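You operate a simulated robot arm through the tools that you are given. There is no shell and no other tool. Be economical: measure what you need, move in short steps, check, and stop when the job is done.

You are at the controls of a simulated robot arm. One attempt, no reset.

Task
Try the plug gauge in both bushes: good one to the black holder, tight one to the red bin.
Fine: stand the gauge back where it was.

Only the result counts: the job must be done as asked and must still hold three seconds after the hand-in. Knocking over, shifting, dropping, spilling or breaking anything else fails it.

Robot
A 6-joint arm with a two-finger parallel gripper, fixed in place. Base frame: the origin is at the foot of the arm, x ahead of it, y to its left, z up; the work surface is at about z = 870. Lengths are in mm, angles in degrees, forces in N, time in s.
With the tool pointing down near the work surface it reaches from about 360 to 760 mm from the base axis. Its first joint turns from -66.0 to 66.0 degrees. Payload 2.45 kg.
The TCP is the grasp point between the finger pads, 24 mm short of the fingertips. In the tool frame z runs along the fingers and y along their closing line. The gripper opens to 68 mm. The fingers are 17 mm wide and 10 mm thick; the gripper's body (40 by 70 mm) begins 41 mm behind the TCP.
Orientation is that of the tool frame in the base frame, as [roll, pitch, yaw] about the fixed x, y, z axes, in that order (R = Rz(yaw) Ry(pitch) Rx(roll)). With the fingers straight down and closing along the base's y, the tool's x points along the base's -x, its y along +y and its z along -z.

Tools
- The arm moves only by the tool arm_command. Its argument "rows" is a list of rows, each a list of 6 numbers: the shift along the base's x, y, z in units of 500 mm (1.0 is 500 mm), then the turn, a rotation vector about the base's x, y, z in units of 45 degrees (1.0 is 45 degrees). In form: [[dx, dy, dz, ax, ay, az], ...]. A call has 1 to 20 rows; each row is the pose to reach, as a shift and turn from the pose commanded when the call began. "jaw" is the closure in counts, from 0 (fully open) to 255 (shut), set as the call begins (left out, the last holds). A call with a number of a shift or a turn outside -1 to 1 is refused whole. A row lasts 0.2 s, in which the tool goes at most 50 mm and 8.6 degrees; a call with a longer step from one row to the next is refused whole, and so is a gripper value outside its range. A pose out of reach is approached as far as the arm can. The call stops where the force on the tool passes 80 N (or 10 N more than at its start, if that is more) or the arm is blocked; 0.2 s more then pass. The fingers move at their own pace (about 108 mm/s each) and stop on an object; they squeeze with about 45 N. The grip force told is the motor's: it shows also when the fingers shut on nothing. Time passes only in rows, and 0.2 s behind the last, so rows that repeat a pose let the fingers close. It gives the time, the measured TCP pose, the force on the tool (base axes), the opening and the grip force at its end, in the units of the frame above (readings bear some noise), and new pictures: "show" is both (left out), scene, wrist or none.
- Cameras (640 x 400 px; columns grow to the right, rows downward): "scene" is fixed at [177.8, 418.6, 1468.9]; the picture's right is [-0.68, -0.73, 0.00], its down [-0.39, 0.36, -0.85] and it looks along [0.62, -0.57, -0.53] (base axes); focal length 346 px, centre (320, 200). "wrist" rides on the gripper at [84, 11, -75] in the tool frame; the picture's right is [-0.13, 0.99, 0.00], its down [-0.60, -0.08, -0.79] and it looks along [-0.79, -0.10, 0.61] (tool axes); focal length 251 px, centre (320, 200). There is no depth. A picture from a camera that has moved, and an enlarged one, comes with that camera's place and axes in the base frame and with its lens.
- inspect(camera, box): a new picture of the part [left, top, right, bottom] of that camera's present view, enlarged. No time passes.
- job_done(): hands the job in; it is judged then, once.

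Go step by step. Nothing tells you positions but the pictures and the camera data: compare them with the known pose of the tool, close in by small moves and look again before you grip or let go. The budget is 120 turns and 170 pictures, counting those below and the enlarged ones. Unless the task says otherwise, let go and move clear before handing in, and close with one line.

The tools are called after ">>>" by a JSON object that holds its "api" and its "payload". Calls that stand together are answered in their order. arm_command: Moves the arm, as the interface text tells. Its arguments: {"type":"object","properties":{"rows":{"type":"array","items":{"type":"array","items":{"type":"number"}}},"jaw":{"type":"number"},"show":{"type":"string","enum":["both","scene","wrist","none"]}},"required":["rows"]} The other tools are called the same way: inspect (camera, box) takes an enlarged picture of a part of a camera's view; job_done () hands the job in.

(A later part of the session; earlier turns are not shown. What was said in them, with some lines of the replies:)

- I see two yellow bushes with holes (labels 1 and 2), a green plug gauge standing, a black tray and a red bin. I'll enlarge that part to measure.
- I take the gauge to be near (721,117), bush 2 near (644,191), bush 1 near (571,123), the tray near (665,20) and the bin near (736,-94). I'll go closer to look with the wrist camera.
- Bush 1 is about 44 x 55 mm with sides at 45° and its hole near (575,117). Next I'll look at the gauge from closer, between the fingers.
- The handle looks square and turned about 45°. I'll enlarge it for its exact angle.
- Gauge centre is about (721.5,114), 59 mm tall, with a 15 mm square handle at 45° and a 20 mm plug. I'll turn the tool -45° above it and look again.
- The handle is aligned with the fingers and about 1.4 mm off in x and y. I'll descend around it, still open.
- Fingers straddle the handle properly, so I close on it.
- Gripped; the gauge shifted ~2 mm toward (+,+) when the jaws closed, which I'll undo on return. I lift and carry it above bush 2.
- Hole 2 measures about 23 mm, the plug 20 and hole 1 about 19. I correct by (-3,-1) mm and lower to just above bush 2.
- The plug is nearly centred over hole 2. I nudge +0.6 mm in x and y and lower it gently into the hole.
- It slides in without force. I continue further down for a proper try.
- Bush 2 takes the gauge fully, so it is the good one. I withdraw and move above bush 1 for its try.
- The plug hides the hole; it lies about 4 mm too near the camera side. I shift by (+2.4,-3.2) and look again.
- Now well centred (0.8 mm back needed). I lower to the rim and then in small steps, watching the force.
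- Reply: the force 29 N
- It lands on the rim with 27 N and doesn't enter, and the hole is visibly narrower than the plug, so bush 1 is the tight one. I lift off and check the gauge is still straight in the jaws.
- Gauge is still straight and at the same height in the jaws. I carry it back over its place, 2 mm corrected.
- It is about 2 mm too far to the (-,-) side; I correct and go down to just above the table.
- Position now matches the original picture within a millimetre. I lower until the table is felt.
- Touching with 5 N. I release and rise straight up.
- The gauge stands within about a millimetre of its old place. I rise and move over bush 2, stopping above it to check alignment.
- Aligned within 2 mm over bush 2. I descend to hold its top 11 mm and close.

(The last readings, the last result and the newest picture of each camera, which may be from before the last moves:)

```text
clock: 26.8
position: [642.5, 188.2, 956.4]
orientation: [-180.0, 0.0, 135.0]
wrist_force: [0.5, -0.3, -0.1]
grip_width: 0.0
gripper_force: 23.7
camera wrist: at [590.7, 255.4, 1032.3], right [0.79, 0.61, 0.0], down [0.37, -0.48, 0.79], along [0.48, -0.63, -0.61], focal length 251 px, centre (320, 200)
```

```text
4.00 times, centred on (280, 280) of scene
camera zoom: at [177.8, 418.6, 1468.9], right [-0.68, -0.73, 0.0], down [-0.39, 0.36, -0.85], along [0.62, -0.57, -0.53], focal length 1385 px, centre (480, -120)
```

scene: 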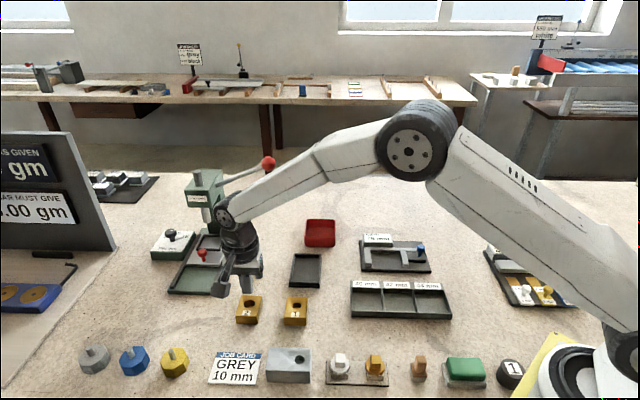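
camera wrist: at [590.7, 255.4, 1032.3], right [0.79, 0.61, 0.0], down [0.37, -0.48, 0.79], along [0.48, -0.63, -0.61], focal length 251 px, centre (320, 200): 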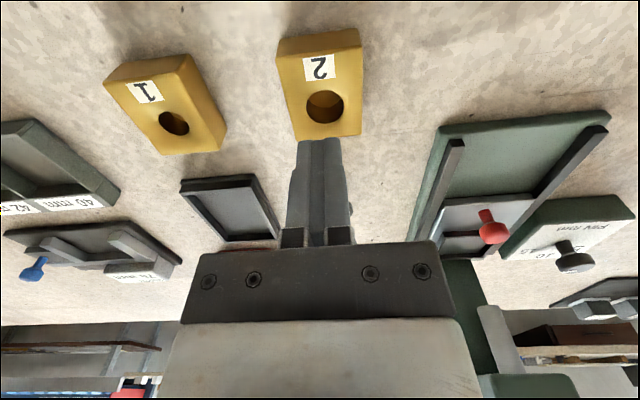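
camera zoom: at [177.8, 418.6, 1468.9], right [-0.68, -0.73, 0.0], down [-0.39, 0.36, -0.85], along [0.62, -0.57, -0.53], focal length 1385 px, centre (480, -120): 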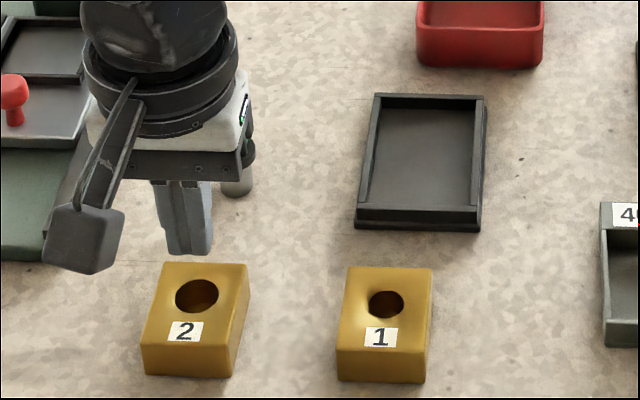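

The jaws slipped off the rounded top and shut on nothing; bush 2 has not moved. I'll instead grip it lower and along its long side (which also fits inside the tray), so I open, rise and turn the tool.

>>> {"api": "arm_command", "payload": {"rows": [[0, 0, 0.06, 0, 0, 0], [0, 0, 0.08, 0, 0, 0.167], [0, 0, 0.08, 0, 0, 0.333], [0, 0, 0.08, 0, 0, 0.5], [0, 0, 0.08, 0, 0, 0.667], [0, 0, 0.08, 0, 0, 0.833], [0, 0, 0.08, 0, 0, 1.0], [0, 0, 0.08, 0, 0, 1.0]], "jaw": 0, "show": "none"}}

>>> {"api": "arm_command", "payload": {"rows": [[0, 0, 0, 0, 0, 0.167], [0, 0, 0, 0, 0, 0.333], [0, 0, 0, 0, 0, 0.5], [0, 0, 0, 0, 0, 0.667], [0, 0, 0, 0, 0, 0.833], [0, 0, 0, 0, 0, 1.0], [0, 0, -0.07, 0, 0, 1.0], [0, 0, -0.07, 0, 0, 1.0]], "show": "wrist"}}

>>> {"api": "inspect", "payload": {"camera": "wrist", "box": [230, 20, 410, 160]}}

```text
clock: 28.6
position: [643.0, 188.9, 997.4]
orientation: [180.0, 0.0, -179.9]
wrist_force: [0.4, 0.1, 0.0]
grip_width: 67.9
gripper_force: 0.0
```

```text
clock: 30.4
position: [644.4, 189.7, 964.3]
orientation: [179.9, 0.0, -134.9]
wrist_force: [-0.1, -0.2, -0.4]
grip_width: 67.8
gripper_force: 0.1
camera wrist: at [577.4, 138.7, 1039.0], right [-0.61, 0.79, 0.0], down [0.48, 0.37, 0.79], along [0.63, 0.48, -0.61], focal length 251 px, centre (320, 200)
```

wrist: 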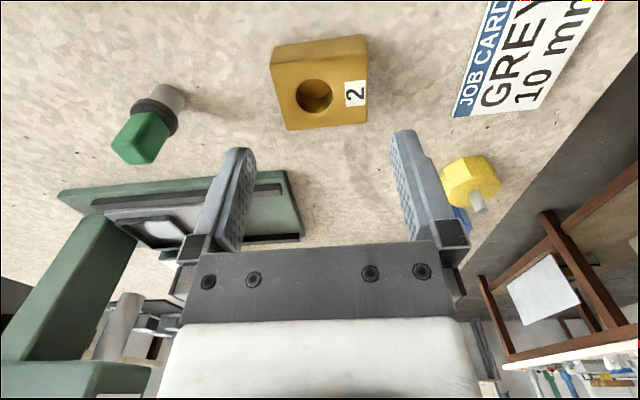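

```text
2.86 times, centred on (320, 90) of wrist
camera zoom: at [577.4, 138.7, 1039.0], right [-0.61, 0.79, 0.0], down [0.48, 0.37, 0.79], along [0.63, 0.48, -0.61], focal length 718 px, centre (320, 514)
```

zoom: 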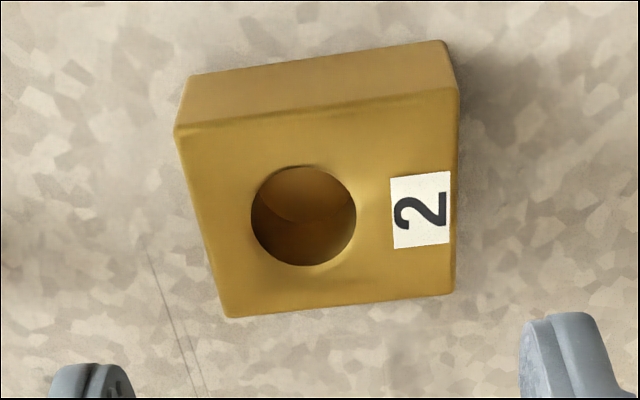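

Turned; the bush centre is about (-2.3,+0.6) mm from the tool axis. I correct and lower to just above the bush to check the 6 mm clearances.

>>> {"api": "arm_command", "payload": {"rows": [[-0.0046, 0.0012, -0.03, 0, 0, 0], [-0.0046, 0.0012, -0.07, 0, 0, 0], [-0.0046, 0.0012, -0.07, 0, 0, 0]], "show": "none"}}

>>> {"api": "inspect", "payload": {"camera": "wrist", "box": [220, 60, 420, 260]}}

>>> {"api": "inspect", "payload": {"camera": "scene", "box": [210, 250, 290, 330]}}

```text
clock: 31.2
position: [640.5, 189.8, 928.6]
orientation: [-180.0, 0.0, -134.9]
wrist_force: [0.0, -0.6, 0.6]
grip_width: 67.9
gripper_force: 0.1
```

```text
2.00 times, centred on (320, 160) of wrist
camera zoom: at [573.8, 138.2, 1002.9], right [-0.61, 0.79, 0.0], down [0.48, 0.37, 0.79], along [0.63, 0.48, -0.61], focal length 503 px, centre (320, 280)
```

zoom: 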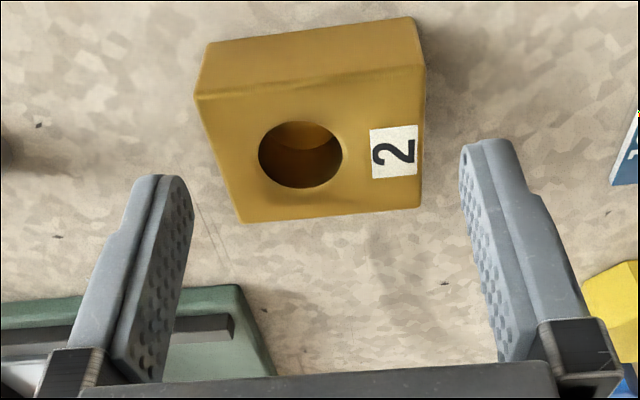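

```text
5.00 times, centred on (250, 290) of scene
camera zoom: at [177.8, 418.6, 1468.9], right [-0.68, -0.73, 0.0], down [-0.39, 0.36, -0.85], along [0.62, -0.57, -0.53], focal length 1732 px, centre (670, -250)
```

zoom: 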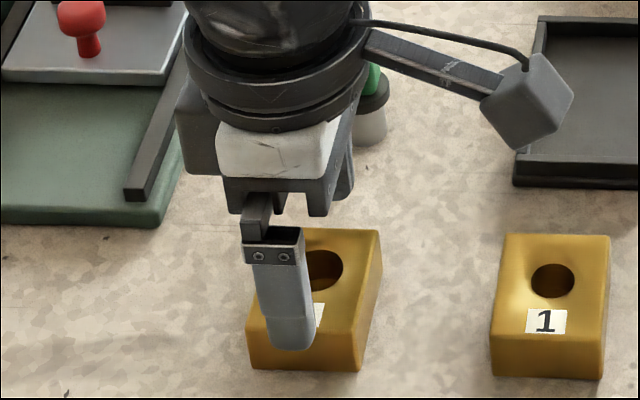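

Both fingers clear the bush by about 7 mm. I descend to grip it low and close.

>>> {"api": "arm_command", "payload": {"rows": [[0.0005, 0.0005, -0.02, 0, 0, 0], [0.0005, 0.0005, -0.04, 0, 0, 0], [0.0005, 0.0005, -0.059, 0, 0, 0], [0.0005, 0.0005, -0.059, 0, 0, 0]], "show": "none"}}

>>> {"api": "arm_command", "payload": {"rows": [[0, 0, 0, 0, 0, 0], [0, 0, 0, 0, 0, 0], [0, 0, 0, 0, 0, 0]], "jaw": 255, "show": "none"}}

>>> {"api": "inspect", "payload": {"camera": "wrist", "box": [220, 60, 420, 260]}}

```text
clock: 32.2
position: [640.1, 191.1, 899.7]
orientation: [180.0, 0.1, -135.0]
wrist_force: [0.4, 0.6, 0.0]
grip_width: 68.3
gripper_force: 0.2
```

```text
clock: 33.0
position: [641.3, 192.4, 900.0]
orientation: [-180.0, 0.1, -135.1]
wrist_force: [0.0, -0.3, 1.7]
grip_width: 55.9
gripper_force: 45.3
```

```text
2.00 times, centred on (320, 160) of wrist
camera zoom: at [572.9, 140.0, 973.9], right [-0.61, 0.79, 0.0], down [0.48, 0.37, 0.79], along [0.63, 0.48, -0.61], focal length 503 px, centre (320, 280)
```

zoom: 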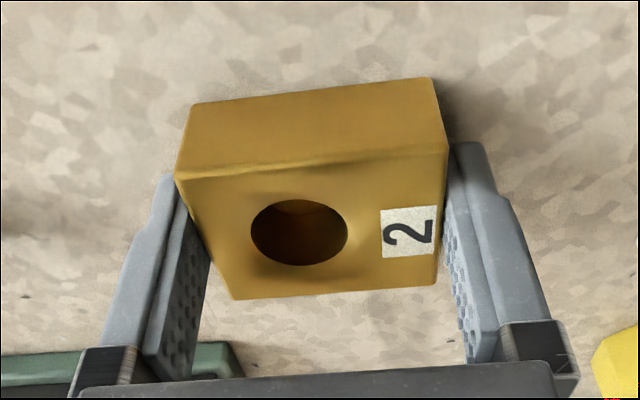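

Bush 2 is held (55.9 mm). I lift and carry it over the black holder.

>>> {"api": "arm_command", "payload": {"rows": [[0, 0, 0.03, 0, 0, 0], [0, 0, 0.08, 0, 0, 0], [0, 0, 0.13, 0, 0, 0], [0.007, -0.067, 0.13, 0, 0, 0], [0.015, -0.135, 0.13, 0, 0, 0], [0.022, -0.202, 0.13, 0, 0, 0], [0.03, -0.27, 0.13, 0, 0, 0], [0.0366, -0.3375, 0.13, 0, 0, 0], [0.0366, -0.3375, 0.11, 0, 0, 0], [0.0366, -0.3375, 0.11, 0, 0, 0]], "show": "wrist"}}

>>> {"api": "inspect", "payload": {"camera": "scene", "box": [265, 220, 345, 300]}}

```text
clock: 35.2
position: [659.8, 19.5, 955.0]
orientation: [180.0, 0.0, -135.1]
wrist_force: [-0.2, -0.7, -1.5]
grip_width: 55.5
gripper_force: 45.1
camera wrist: at [591.5, -32.6, 1029.3], right [-0.61, 0.79, 0.0], down [0.48, 0.37, 0.79], along [0.63, 0.48, -0.61], focal length 251 px, centre (320, 200)
```

wrist: 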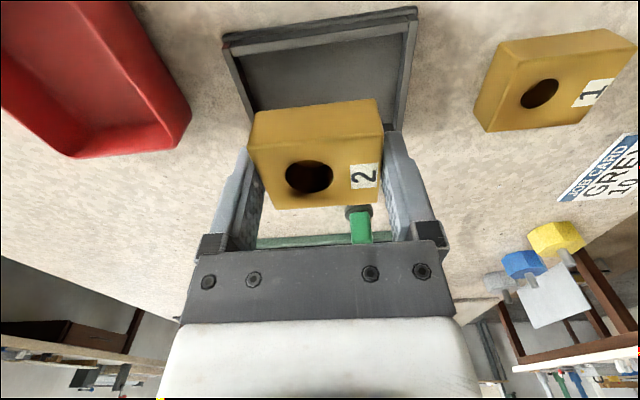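

```text
5.00 times, centred on (305, 260) of scene
camera zoom: at [177.9, 418.5, 1468.9], right [-0.68, -0.73, 0.0], down [-0.39, 0.36, -0.85], along [0.62, -0.57, -0.53], focal length 1732 px, centre (395, -100)
```

zoom: 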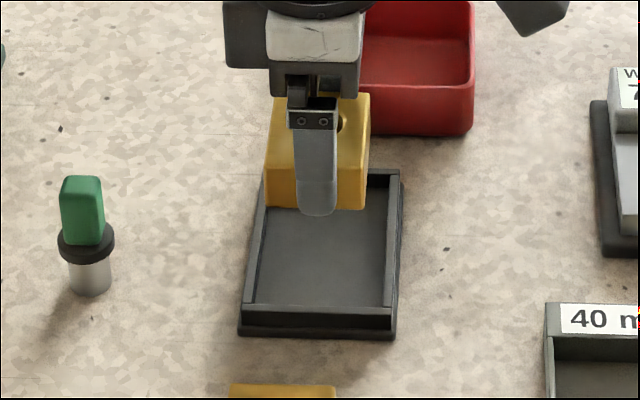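

Bush 2 hangs roughly over the tray. I shift (-3.5,+0.7) mm and lower to a little above the rim to check.

>>> {"api": "arm_command", "payload": {"rows": [[-0.007, 0.0014, -0.02, 0, 0, 0], [-0.007, 0.0014, -0.06, 0, 0, 0], [-0.007, 0.0014, -0.06, 0, 0, 0]], "show": "wrist"}}

>>> {"api": "inspect", "payload": {"camera": "scene", "box": [275, 235, 335, 295]}}

>>> {"api": "inspect", "payload": {"camera": "wrist", "box": [200, 0, 440, 150]}}

```text
clock: 36.0
position: [655.7, 21.7, 923.2]
orientation: [180.0, 0.1, -135.0]
wrist_force: [0.5, 0.3, -1.0]
grip_width: 55.3
gripper_force: 44.8
camera wrist: at [588.3, -30.7, 998.3], right [-0.61, 0.79, 0.0], down [0.48, 0.37, 0.79], along [0.63, 0.48, -0.61], focal length 251 px, centre (320, 200)
```

wrist: 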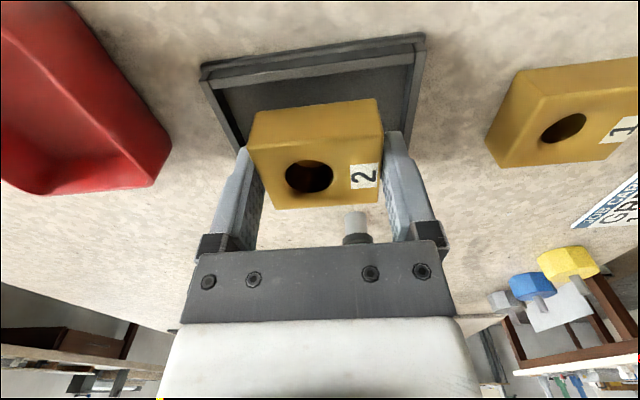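

```text
6.67 times, centred on (305, 265) of scene
camera zoom: at [177.8, 418.6, 1468.9], right [-0.68, -0.73, 0.0], down [-0.39, 0.36, -0.85], along [0.62, -0.57, -0.53], focal length 2309 px, centre (420, -233)
```

zoom: 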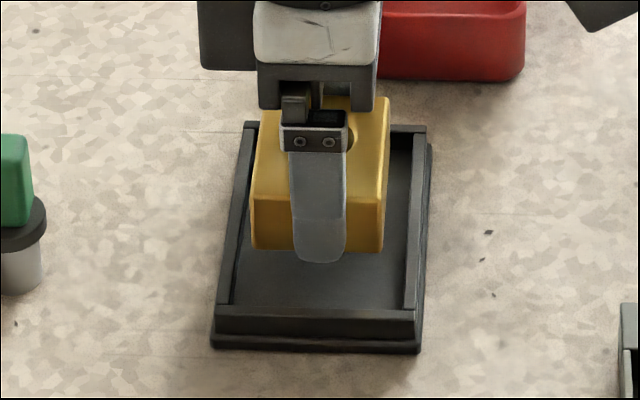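

```text
2.67 times, centred on (320, 75) of wrist
camera zoom: at [588.3, -30.7, 998.3], right [-0.61, 0.79, 0.0], down [0.48, 0.37, 0.79], along [0.63, 0.48, -0.61], focal length 670 px, centre (320, 533)
```

zoom: 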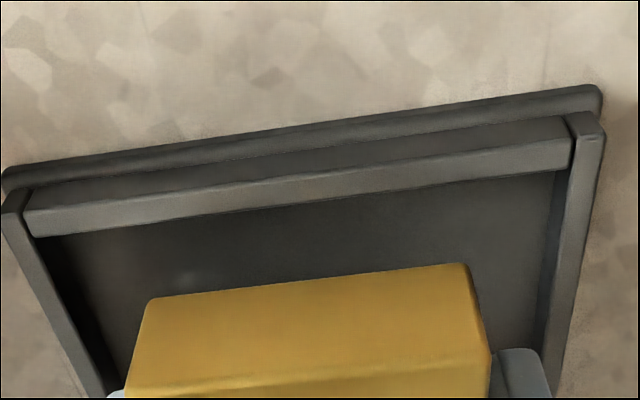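

Clearances inside the tray are about 8 mm at the fingers and 8-9 mm at the sides. I lower into the tray.

>>> {"api": "arm_command", "payload": {"rows": [[-0.002, -0.002, -0.01, 0, 0, 0], [-0.002, -0.002, -0.02, 0, 0, 0], [-0.002, -0.002, -0.03, 0, 0, 0], [-0.002, -0.002, -0.035, 0, 0, 0], [-0.002, -0.002, -0.035, 0, 0, 0]], "show": "none"}}

>>> {"api": "inspect", "payload": {"camera": "scene", "box": [275, 235, 335, 295]}}

```text
clock: 37.2
position: [654.6, 21.4, 904.6]
orientation: [-179.9, 0.1, -135.0]
wrist_force: [-0.5, -1.6, 3.7]
grip_width: 55.3
gripper_force: 44.6
```

```text
6.67 times, centred on (305, 265) of scene
camera zoom: at [177.7, 418.5, 1468.9], right [-0.68, -0.73, 0.0], down [-0.39, 0.36, -0.85], along [0.62, -0.57, -0.53], focal length 2309 px, centre (420, -233)
```

zoom: 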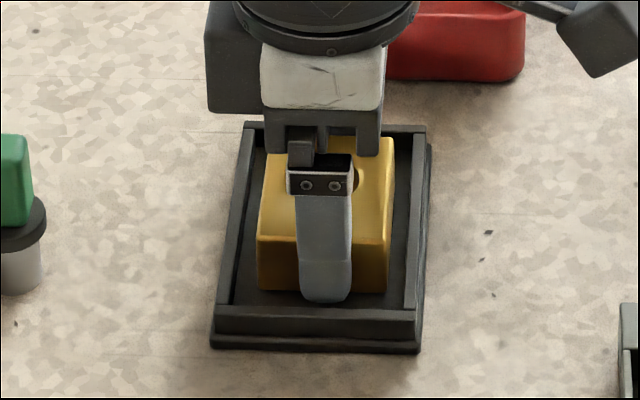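

It touches the tray floor (about 5 N). I open only a little so the fingers stay clear of the walls, then rise.

>>> {"api": "arm_command", "payload": {"rows": [[0, 0, -0.0005, 0, 0, 0], [0, 0, -0.0005, 0, 0, 0], [0, 0, -0.0005, 0, 0, 0], [0, 0, 0.02, 0, 0, 0], [0, 0, 0.06, 0, 0, 0], [0, 0, 0.12, 0, 0, 0], [0, 0, 0.2, 0, 0, 0], [0, 0, 0.2, 0, 0, 0]], "jaw": 26, "show": "both"}}

>>> {"api": "inspect", "payload": {"camera": "scene", "box": [220, 205, 350, 335]}}

```text
clock: 39.0
position: [654.1, 17.7, 1003.8]
orientation: [180.0, 0.0, -135.0]
wrist_force: [0.3, -0.8, -0.6]
grip_width: 61.0
gripper_force: 0.1
camera wrist: at [587.1, -33.5, 1078.5], right [-0.61, 0.79, 0.0], down [0.48, 0.37, 0.79], along [0.63, 0.48, -0.61], focal length 251 px, centre (320, 200)
```

scene: 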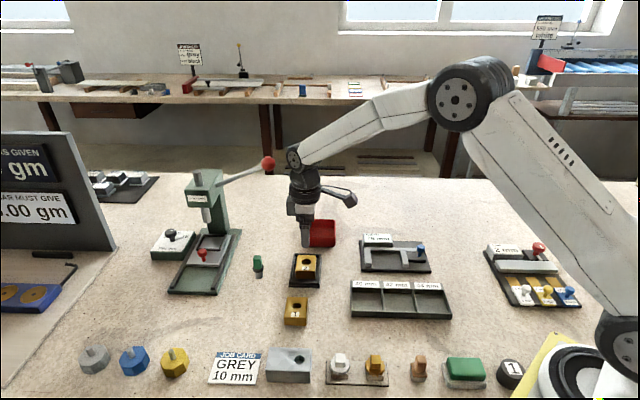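
wrist: 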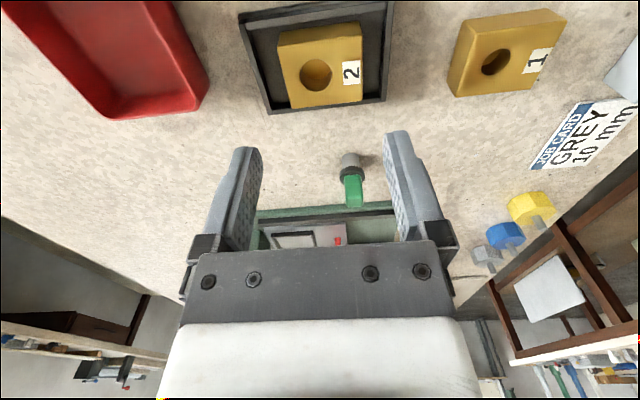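

```text
3.08 times, centred on (285, 270) of scene
camera zoom: at [177.8, 418.6, 1468.9], right [-0.68, -0.73, 0.0], down [-0.39, 0.36, -0.85], along [0.62, -0.57, -0.53], focal length 1066 px, centre (428, -15)
```

zoom: 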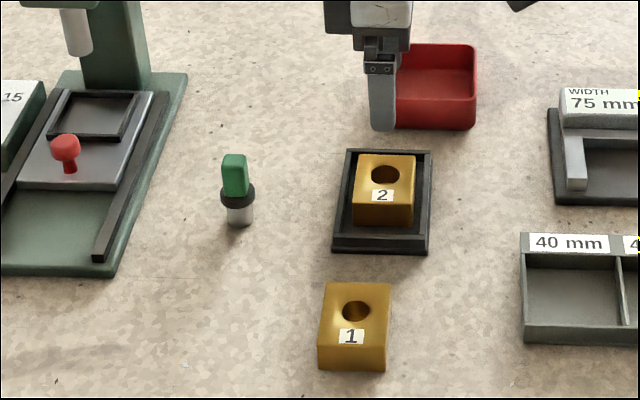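

Bush 2 sits well in the black holder. Now I open, turn back 90° and go above bush 1.

>>> {"api": "arm_command", "payload": {"rows": [[-0.027, 0.033, 0, 0, 0, -0.167], [-0.054, 0.066, 0, 0, 0, -0.333], [-0.081, 0.099, 0, 0, 0, -0.5], [-0.108, 0.132, 0, 0, 0, -0.667], [-0.135, 0.165, 0, 0, 0, -0.833], [-0.162, 0.1976, 0, 0, 0, -1.0], [-0.162, 0.1976, 0, 0, 0, -1.0]], "jaw": 0, "show": "none"}}

>>> {"api": "arm_command", "payload": {"rows": [[0, 0, 0, 0, 0, -0.167], [0, 0, 0, 0, 0, -0.333], [0, 0, 0, 0, 0, -0.5], [0, 0, 0, 0, 0, -0.667], [0, 0, 0, 0, 0, -0.833], [0, 0, 0, 0, 0, -1.0], [0, 0, -0.08, 0, 0, -1.0], [0, 0, -0.15, 0, 0, -1.0], [0, 0, -0.15, 0, 0, -1.0]], "show": "none"}}

>>> {"api": "inspect", "payload": {"camera": "wrist", "box": [220, 40, 420, 240]}}

```text
clock: 40.6
position: [574.3, 121.1, 1003.9]
orientation: [179.9, 0.0, 179.9]
wrist_force: [0.4, -0.1, 0.1]
grip_width: 67.8
gripper_force: 0.2
```

```text
clock: 42.6
position: [576.2, 121.7, 931.1]
orientation: [180.0, -0.1, 135.0]
wrist_force: [-1.5, 0.1, -0.7]
grip_width: 67.7
gripper_force: 0.0
```

```text
2.00 times, centred on (320, 140) of wrist
camera zoom: at [524.2, 189.5, 1005.8], right [0.79, 0.61, 0.0], down [0.37, -0.48, 0.79], along [0.48, -0.63, -0.61], focal length 503 px, centre (320, 320)
```

zoom: 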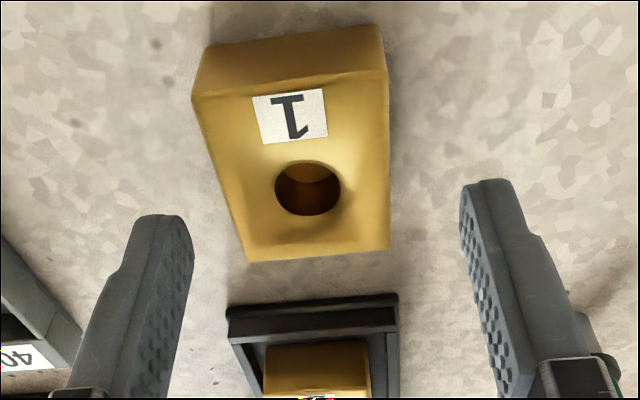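

Bush 1 centre is about (-3.2,-1.7) mm off; I correct, descend to grip low and check.

>>> {"api": "arm_command", "payload": {"rows": [[-0.0064, -0.0034, 0, 0, 0, 0], [-0.0064, -0.0034, -0.02, 0, 0, 0], [-0.0064, -0.0034, -0.045, 0, 0, 0], [-0.0064, -0.0034, -0.065, 0, 0, 0], [-0.0064, -0.0034, -0.065, 0, 0, 0]], "show": "none"}}

>>> {"api": "inspect", "payload": {"camera": "wrist", "box": [220, 60, 420, 260]}}

```text
clock: 43.8
position: [568.4, 117.7, 898.8]
orientation: [180.0, 0.1, 135.0]
wrist_force: [-0.1, -0.3, 0.2]
grip_width: 68.0
gripper_force: 0.1
```

```text
2.00 times, centred on (320, 160) of wrist
camera zoom: at [517.2, 184.7, 972.8], right [0.79, 0.61, 0.0], down [0.37, -0.48, 0.79], along [0.48, -0.63, -0.61], focal length 503 px, centre (320, 280)
```

zoom: 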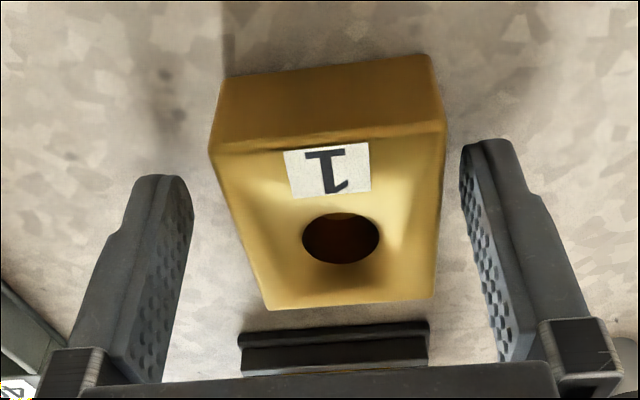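

The bush now lies about 4 mm toward the right finger; I shift to centre, then close.

>>> {"api": "arm_command", "payload": {"rows": [[0.006, 0.0055, 0, 0, 0, 0], [0.006, 0.0055, 0, 0, 0, 0], [0.006, 0.0055, 0, 0, 0, 0]], "show": "none"}}

>>> {"api": "inspect", "payload": {"camera": "wrist", "box": [220, 60, 420, 260]}}

>>> {"api": "arm_command", "payload": {"rows": [[0, 0, 0, 0, 0, 0], [0, 0, 0, 0, 0, 0], [0, 0, 0, 0, 0, 0]], "jaw": 255, "show": "wrist"}}

```text
clock: 44.6
position: [572.4, 121.5, 897.2]
orientation: [-180.0, 0.0, 135.0]
wrist_force: [0.5, -0.4, -1.0]
grip_width: 68.1
gripper_force: 0.1
```

```text
2.00 times, centred on (320, 160) of wrist
camera zoom: at [520.8, 188.5, 972.8], right [0.79, 0.61, 0.0], down [0.37, -0.48, 0.79], along [0.48, -0.63, -0.61], focal length 503 px, centre (320, 280)
```

zoom: 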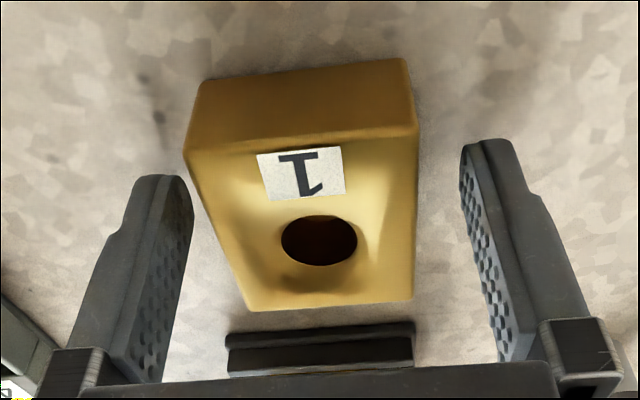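

```text
clock: 45.4
position: [572.1, 120.6, 898.3]
orientation: [179.9, 0.0, 135.0]
wrist_force: [-0.4, 0.8, -0.7]
grip_width: 45.4
gripper_force: 45.1
camera wrist: at [520.8, 188.4, 972.9], right [0.79, 0.61, 0.0], down [0.37, -0.48, 0.79], along [0.48, -0.63, -0.61], focal length 251 px, centre (320, 200)
```

wrist: 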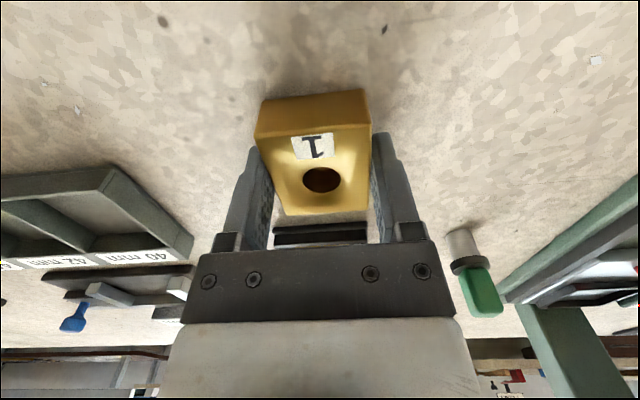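

Bush 1 is held (45.4 mm). I lift and carry it over the red bin.

>>> {"api": "arm_command", "payload": {"rows": [[0, 0, 0.03, 0, 0, 0], [0, 0, 0.09, 0, 0, 0], [0, 0, 0.16, 0, 0, 0], [0.046, -0.062, 0.16, 0, 0, 0], [0.093, -0.124, 0.16, 0, 0, 0], [0.14, -0.186, 0.16, 0, 0, 0], [0.186, -0.248, 0.16, 0, 0, 0], [0.233, -0.31, 0.16, 0, 0, 0], [0.28, -0.372, 0.16, 0, 0, 0], [0.3264, -0.434, 0.16, 0, 0, 0], [0.3264, -0.434, 0.16, 0, 0, 0]], "show": "both"}}

>>> {"api": "inspect", "payload": {"camera": "scene", "box": [275, 180, 365, 270]}}

```text
clock: 47.8
position: [733.6, -95.2, 978.8]
orientation: [180.0, 0.0, 135.0]
wrist_force: [-0.1, 0.2, -2.3]
grip_width: 45.4
gripper_force: 45.0
camera wrist: at [681.7, -28.6, 1054.0], right [0.79, 0.61, 0.0], down [0.37, -0.48, 0.79], along [0.48, -0.63, -0.61], focal length 251 px, centre (320, 200)
```

scene: 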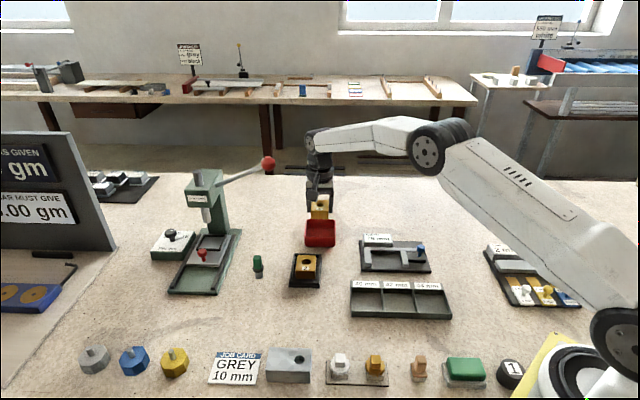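
wrist: 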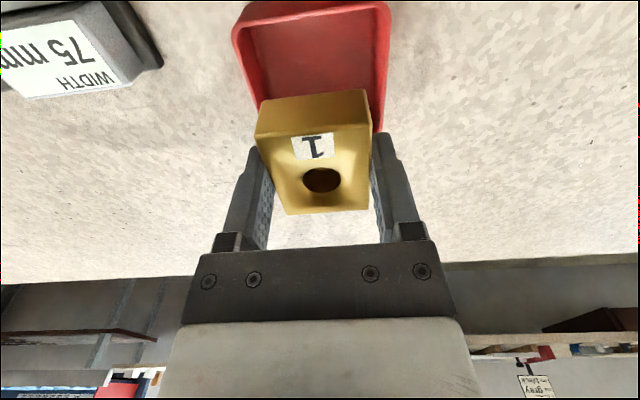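

```text
4.44 times, centred on (320, 225) of scene
camera zoom: at [177.9, 418.5, 1468.9], right [-0.68, -0.73, 0.0], down [-0.39, 0.36, -0.85], along [0.62, -0.57, -0.53], focal length 1539 px, centre (320, 89)
```

zoom: 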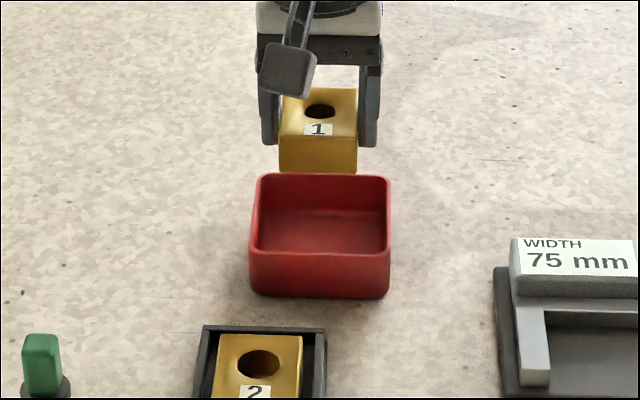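

Bush 1 is aligned with the bin's centre. I lower to just above the rim and check.

>>> {"api": "arm_command", "payload": {"rows": [[0, 0, -0.03, 0, 0, 0], [0, 0, -0.076, 0, 0, 0], [0, 0, -0.076, 0, 0, 0]], "show": "wrist"}}

>>> {"api": "inspect", "payload": {"camera": "scene", "box": [290, 195, 350, 255]}}

```text
clock: 48.6
position: [735.2, -94.4, 940.2]
orientation: [180.0, 0.1, 135.0]
wrist_force: [-0.3, -0.3, -1.2]
grip_width: 45.2
gripper_force: 45.5
camera wrist: at [683.6, -28.1, 1015.2], right [0.79, 0.61, 0.0], down [0.37, -0.48, 0.79], along [0.48, -0.63, -0.61], focal length 251 px, centre (320, 200)
```

wrist: 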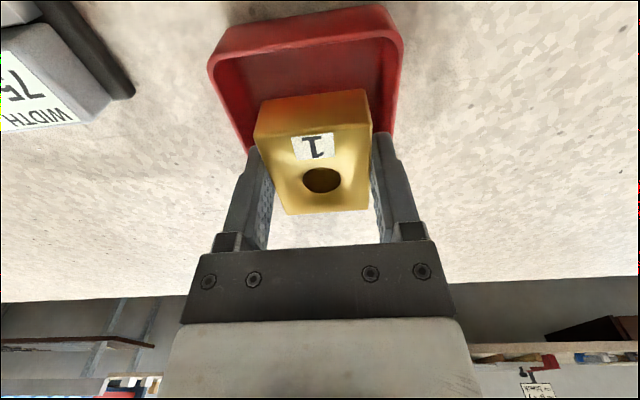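

```text
6.67 times, centred on (320, 225) of scene
camera zoom: at [177.8, 418.6, 1468.9], right [-0.68, -0.73, 0.0], down [-0.39, 0.36, -0.85], along [0.62, -0.57, -0.53], focal length 2309 px, centre (320, 33)
```

zoom: 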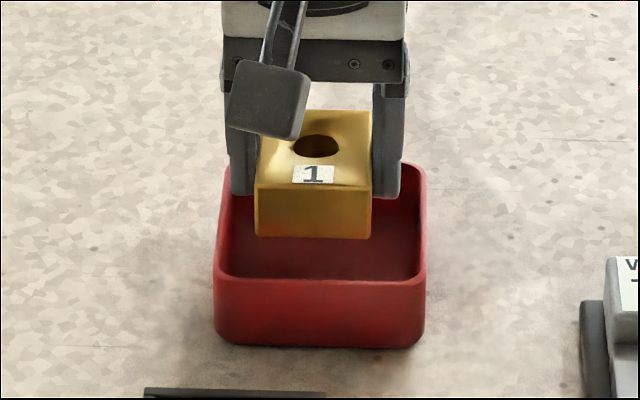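

The gripper needs about 2 mm toward the picture's right for even clearance. I shift and lower partway into the bin.

>>> {"api": "arm_command", "payload": {"rows": [[-0.003, -0.0032, 0, 0, 0, 0], [-0.003, -0.0032, -0.012, 0, 0, 0], [-0.003, -0.0032, -0.024, 0, 0, 0], [-0.003, -0.0032, -0.024, 0, 0, 0]], "show": "wrist"}}

>>> {"api": "inspect", "payload": {"camera": "scene", "box": [290, 195, 350, 255]}}

```text
clock: 49.6
position: [734.4, -97.9, 927.9]
orientation: [-180.0, 0.0, 135.0]
wrist_force: [1.1, -0.2, -2.5]
grip_width: 45.4
gripper_force: 44.9
camera wrist: at [681.9, -30.5, 1003.4], right [0.79, 0.61, 0.0], down [0.37, -0.48, 0.79], along [0.48, -0.63, -0.61], focal length 251 px, centre (320, 200)
```

wrist: 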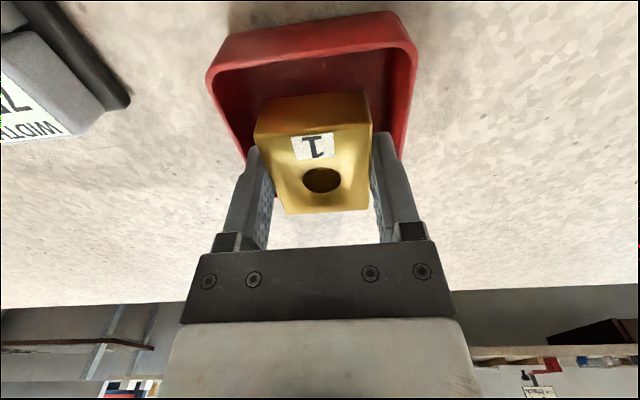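

```text
6.67 times, centred on (320, 225) of scene
camera zoom: at [177.8, 418.6, 1468.9], right [-0.68, -0.73, 0.0], down [-0.39, 0.36, -0.85], along [0.62, -0.57, -0.53], focal length 2309 px, centre (320, 33)
```

zoom: 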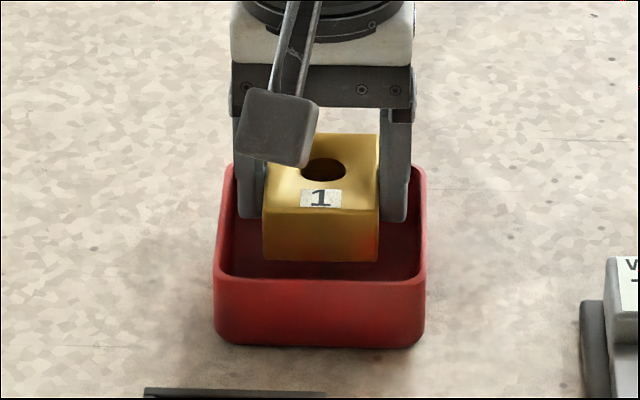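

Centred in the bin with about 3 mm at each finger. I lower to near the floor, feeling for contact.

>>> {"api": "arm_command", "payload": {"rows": [[0, 0, -0.012, 0, 0, 0], [0, 0, -0.024, 0, 0, 0], [0, 0, -0.036, 0, 0, 0], [0, 0, -0.042, 0, 0, 0], [0, 0, -0.042, 0, 0, 0]], "show": "none"}}

>>> {"api": "inspect", "payload": {"camera": "scene", "box": [290, 195, 350, 255]}}

```text
clock: 50.8
position: [734.1, -96.5, 907.7]
orientation: [179.9, 0.1, 135.0]
wrist_force: [-0.2, 0.5, -1.4]
grip_width: 45.2
gripper_force: 44.6
```

```text
6.67 times, centred on (320, 225) of scene
camera zoom: at [177.8, 418.6, 1468.9], right [-0.68, -0.73, 0.0], down [-0.39, 0.36, -0.85], along [0.62, -0.57, -0.53], focal length 2309 px, centre (320, 33)
```

zoom: 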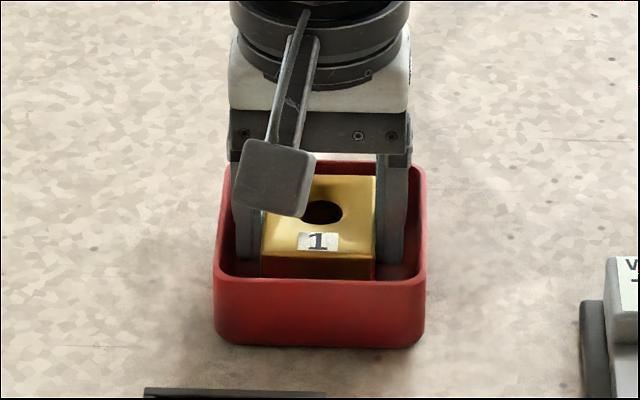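

>>> {"api": "arm_command", "payload": {"rows": [[-0.0006, -0.0006, -0.002, 0, 0, 0], [-0.0006, -0.0006, -0.004, 0, 0, 0], [-0.0006, -0.0006, -0.006, 0, 0, 0]], "show": "none"}}

```text
clock: 51.6
position: [733.9, -95.1, 903.9]
orientation: [-180.0, 0.0, 135.0]
wrist_force: [0.2, 0.5, -1.5]
grip_width: 45.4
gripper_force: 44.7
```

No contact yet, so I go a little lower.

>>> {"api": "arm_command", "payload": {"rows": [[0, 0, -0.002, 0, 0, 0], [0, 0, -0.004, 0, 0, 0]], "show": "none"}}

```text
clock: 52.2
position: [734.4, -97.2, 902.1]
orientation: [-179.9, -0.1, 134.9]
wrist_force: [1.0, -1.0, -2.5]
grip_width: 45.0
gripper_force: 44.9
```

>>> {"api": "arm_command", "payload": {"rows": [[0, 0, -0.002, 0, 0, 0], [0, 0, -0.003, 0, 0, 0]], "show": "none"}}

```text
clock: 52.8
position: [735.0, -96.0, 901.5]
orientation: [179.9, 0.1, 135.0]
wrist_force: [-1.4, 2.4, 7.2]
grip_width: 45.3
gripper_force: 45.0
```

Contact with the bin floor. I open a few millimetres only and rise.

>>> {"api": "arm_command", "payload": {"rows": [[0, 0, 0, 0, 0, 0], [0, 0, 0, 0, 0, 0], [0, 0, 0.02, 0, 0, 0], [0, 0, 0.06, 0, 0, 0], [0, 0, 0.12, 0, 0, 0], [0, 0, 0.2, 0, 0, 0], [-0.06, 0.03, 0.26, 0, 0, 0], [-0.12, 0.06, 0.3, 0, 0, 0], [-0.18, 0.06, 0.3, 0, 0, 0], [-0.18, 0.06, 0.3, 0, 0, 0]], "jaw": 69, "show": "both"}}

>>> {"api": "inspect", "payload": {"camera": "scene", "box": [220, 205, 350, 335]}}

```text
clock: 55.0
position: [643.9, -66.2, 1050.8]
orientation: [180.0, 0.0, 135.0]
wrist_force: [-0.7, 0.4, -0.6]
grip_width: 49.8
gripper_force: 0.1
camera wrist: at [592.5, 1.2, 1125.0], right [0.79, 0.61, 0.0], down [0.37, -0.48, 0.79], along [0.48, -0.63, -0.61], focal length 251 px, centre (320, 200)
```

scene: 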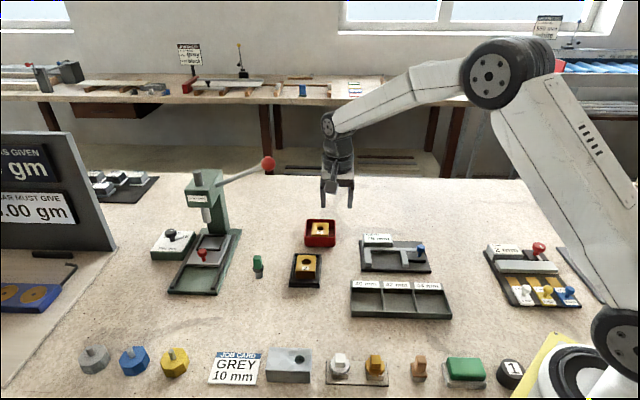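
wrist: 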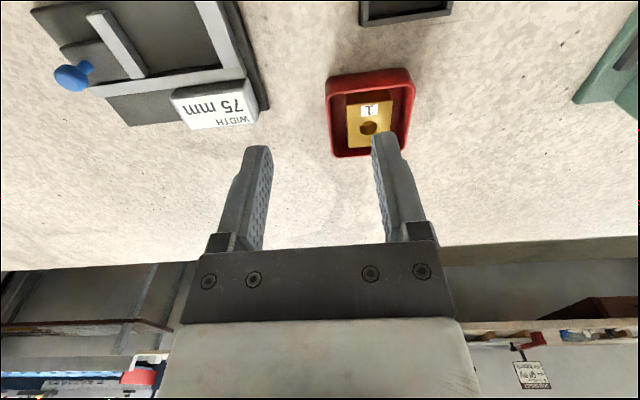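

```text
3.08 times, centred on (285, 270) of scene
camera zoom: at [177.8, 418.6, 1468.9], right [-0.68, -0.73, 0.0], down [-0.39, 0.36, -0.85], along [0.62, -0.57, -0.53], focal length 1066 px, centre (428, -15)
```

zoom: 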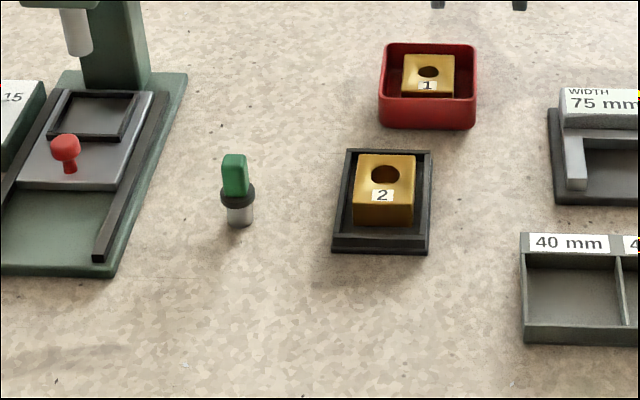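

Bush 2 (good) lies in the black holder, bush 1 (tight) in the red bin, the gauge stands at its old place and the arm is clear. I hand in.

>>> {"api": "job_done", "payload": {}}

```text
The job is handed in.
```

The job is done and handed in: the gauge slid fully into bush 2, which is in the black holder, and stopped on the rim of bush 1, which is in the red bin. The gauge is standing back within about 1 mm of where it was.
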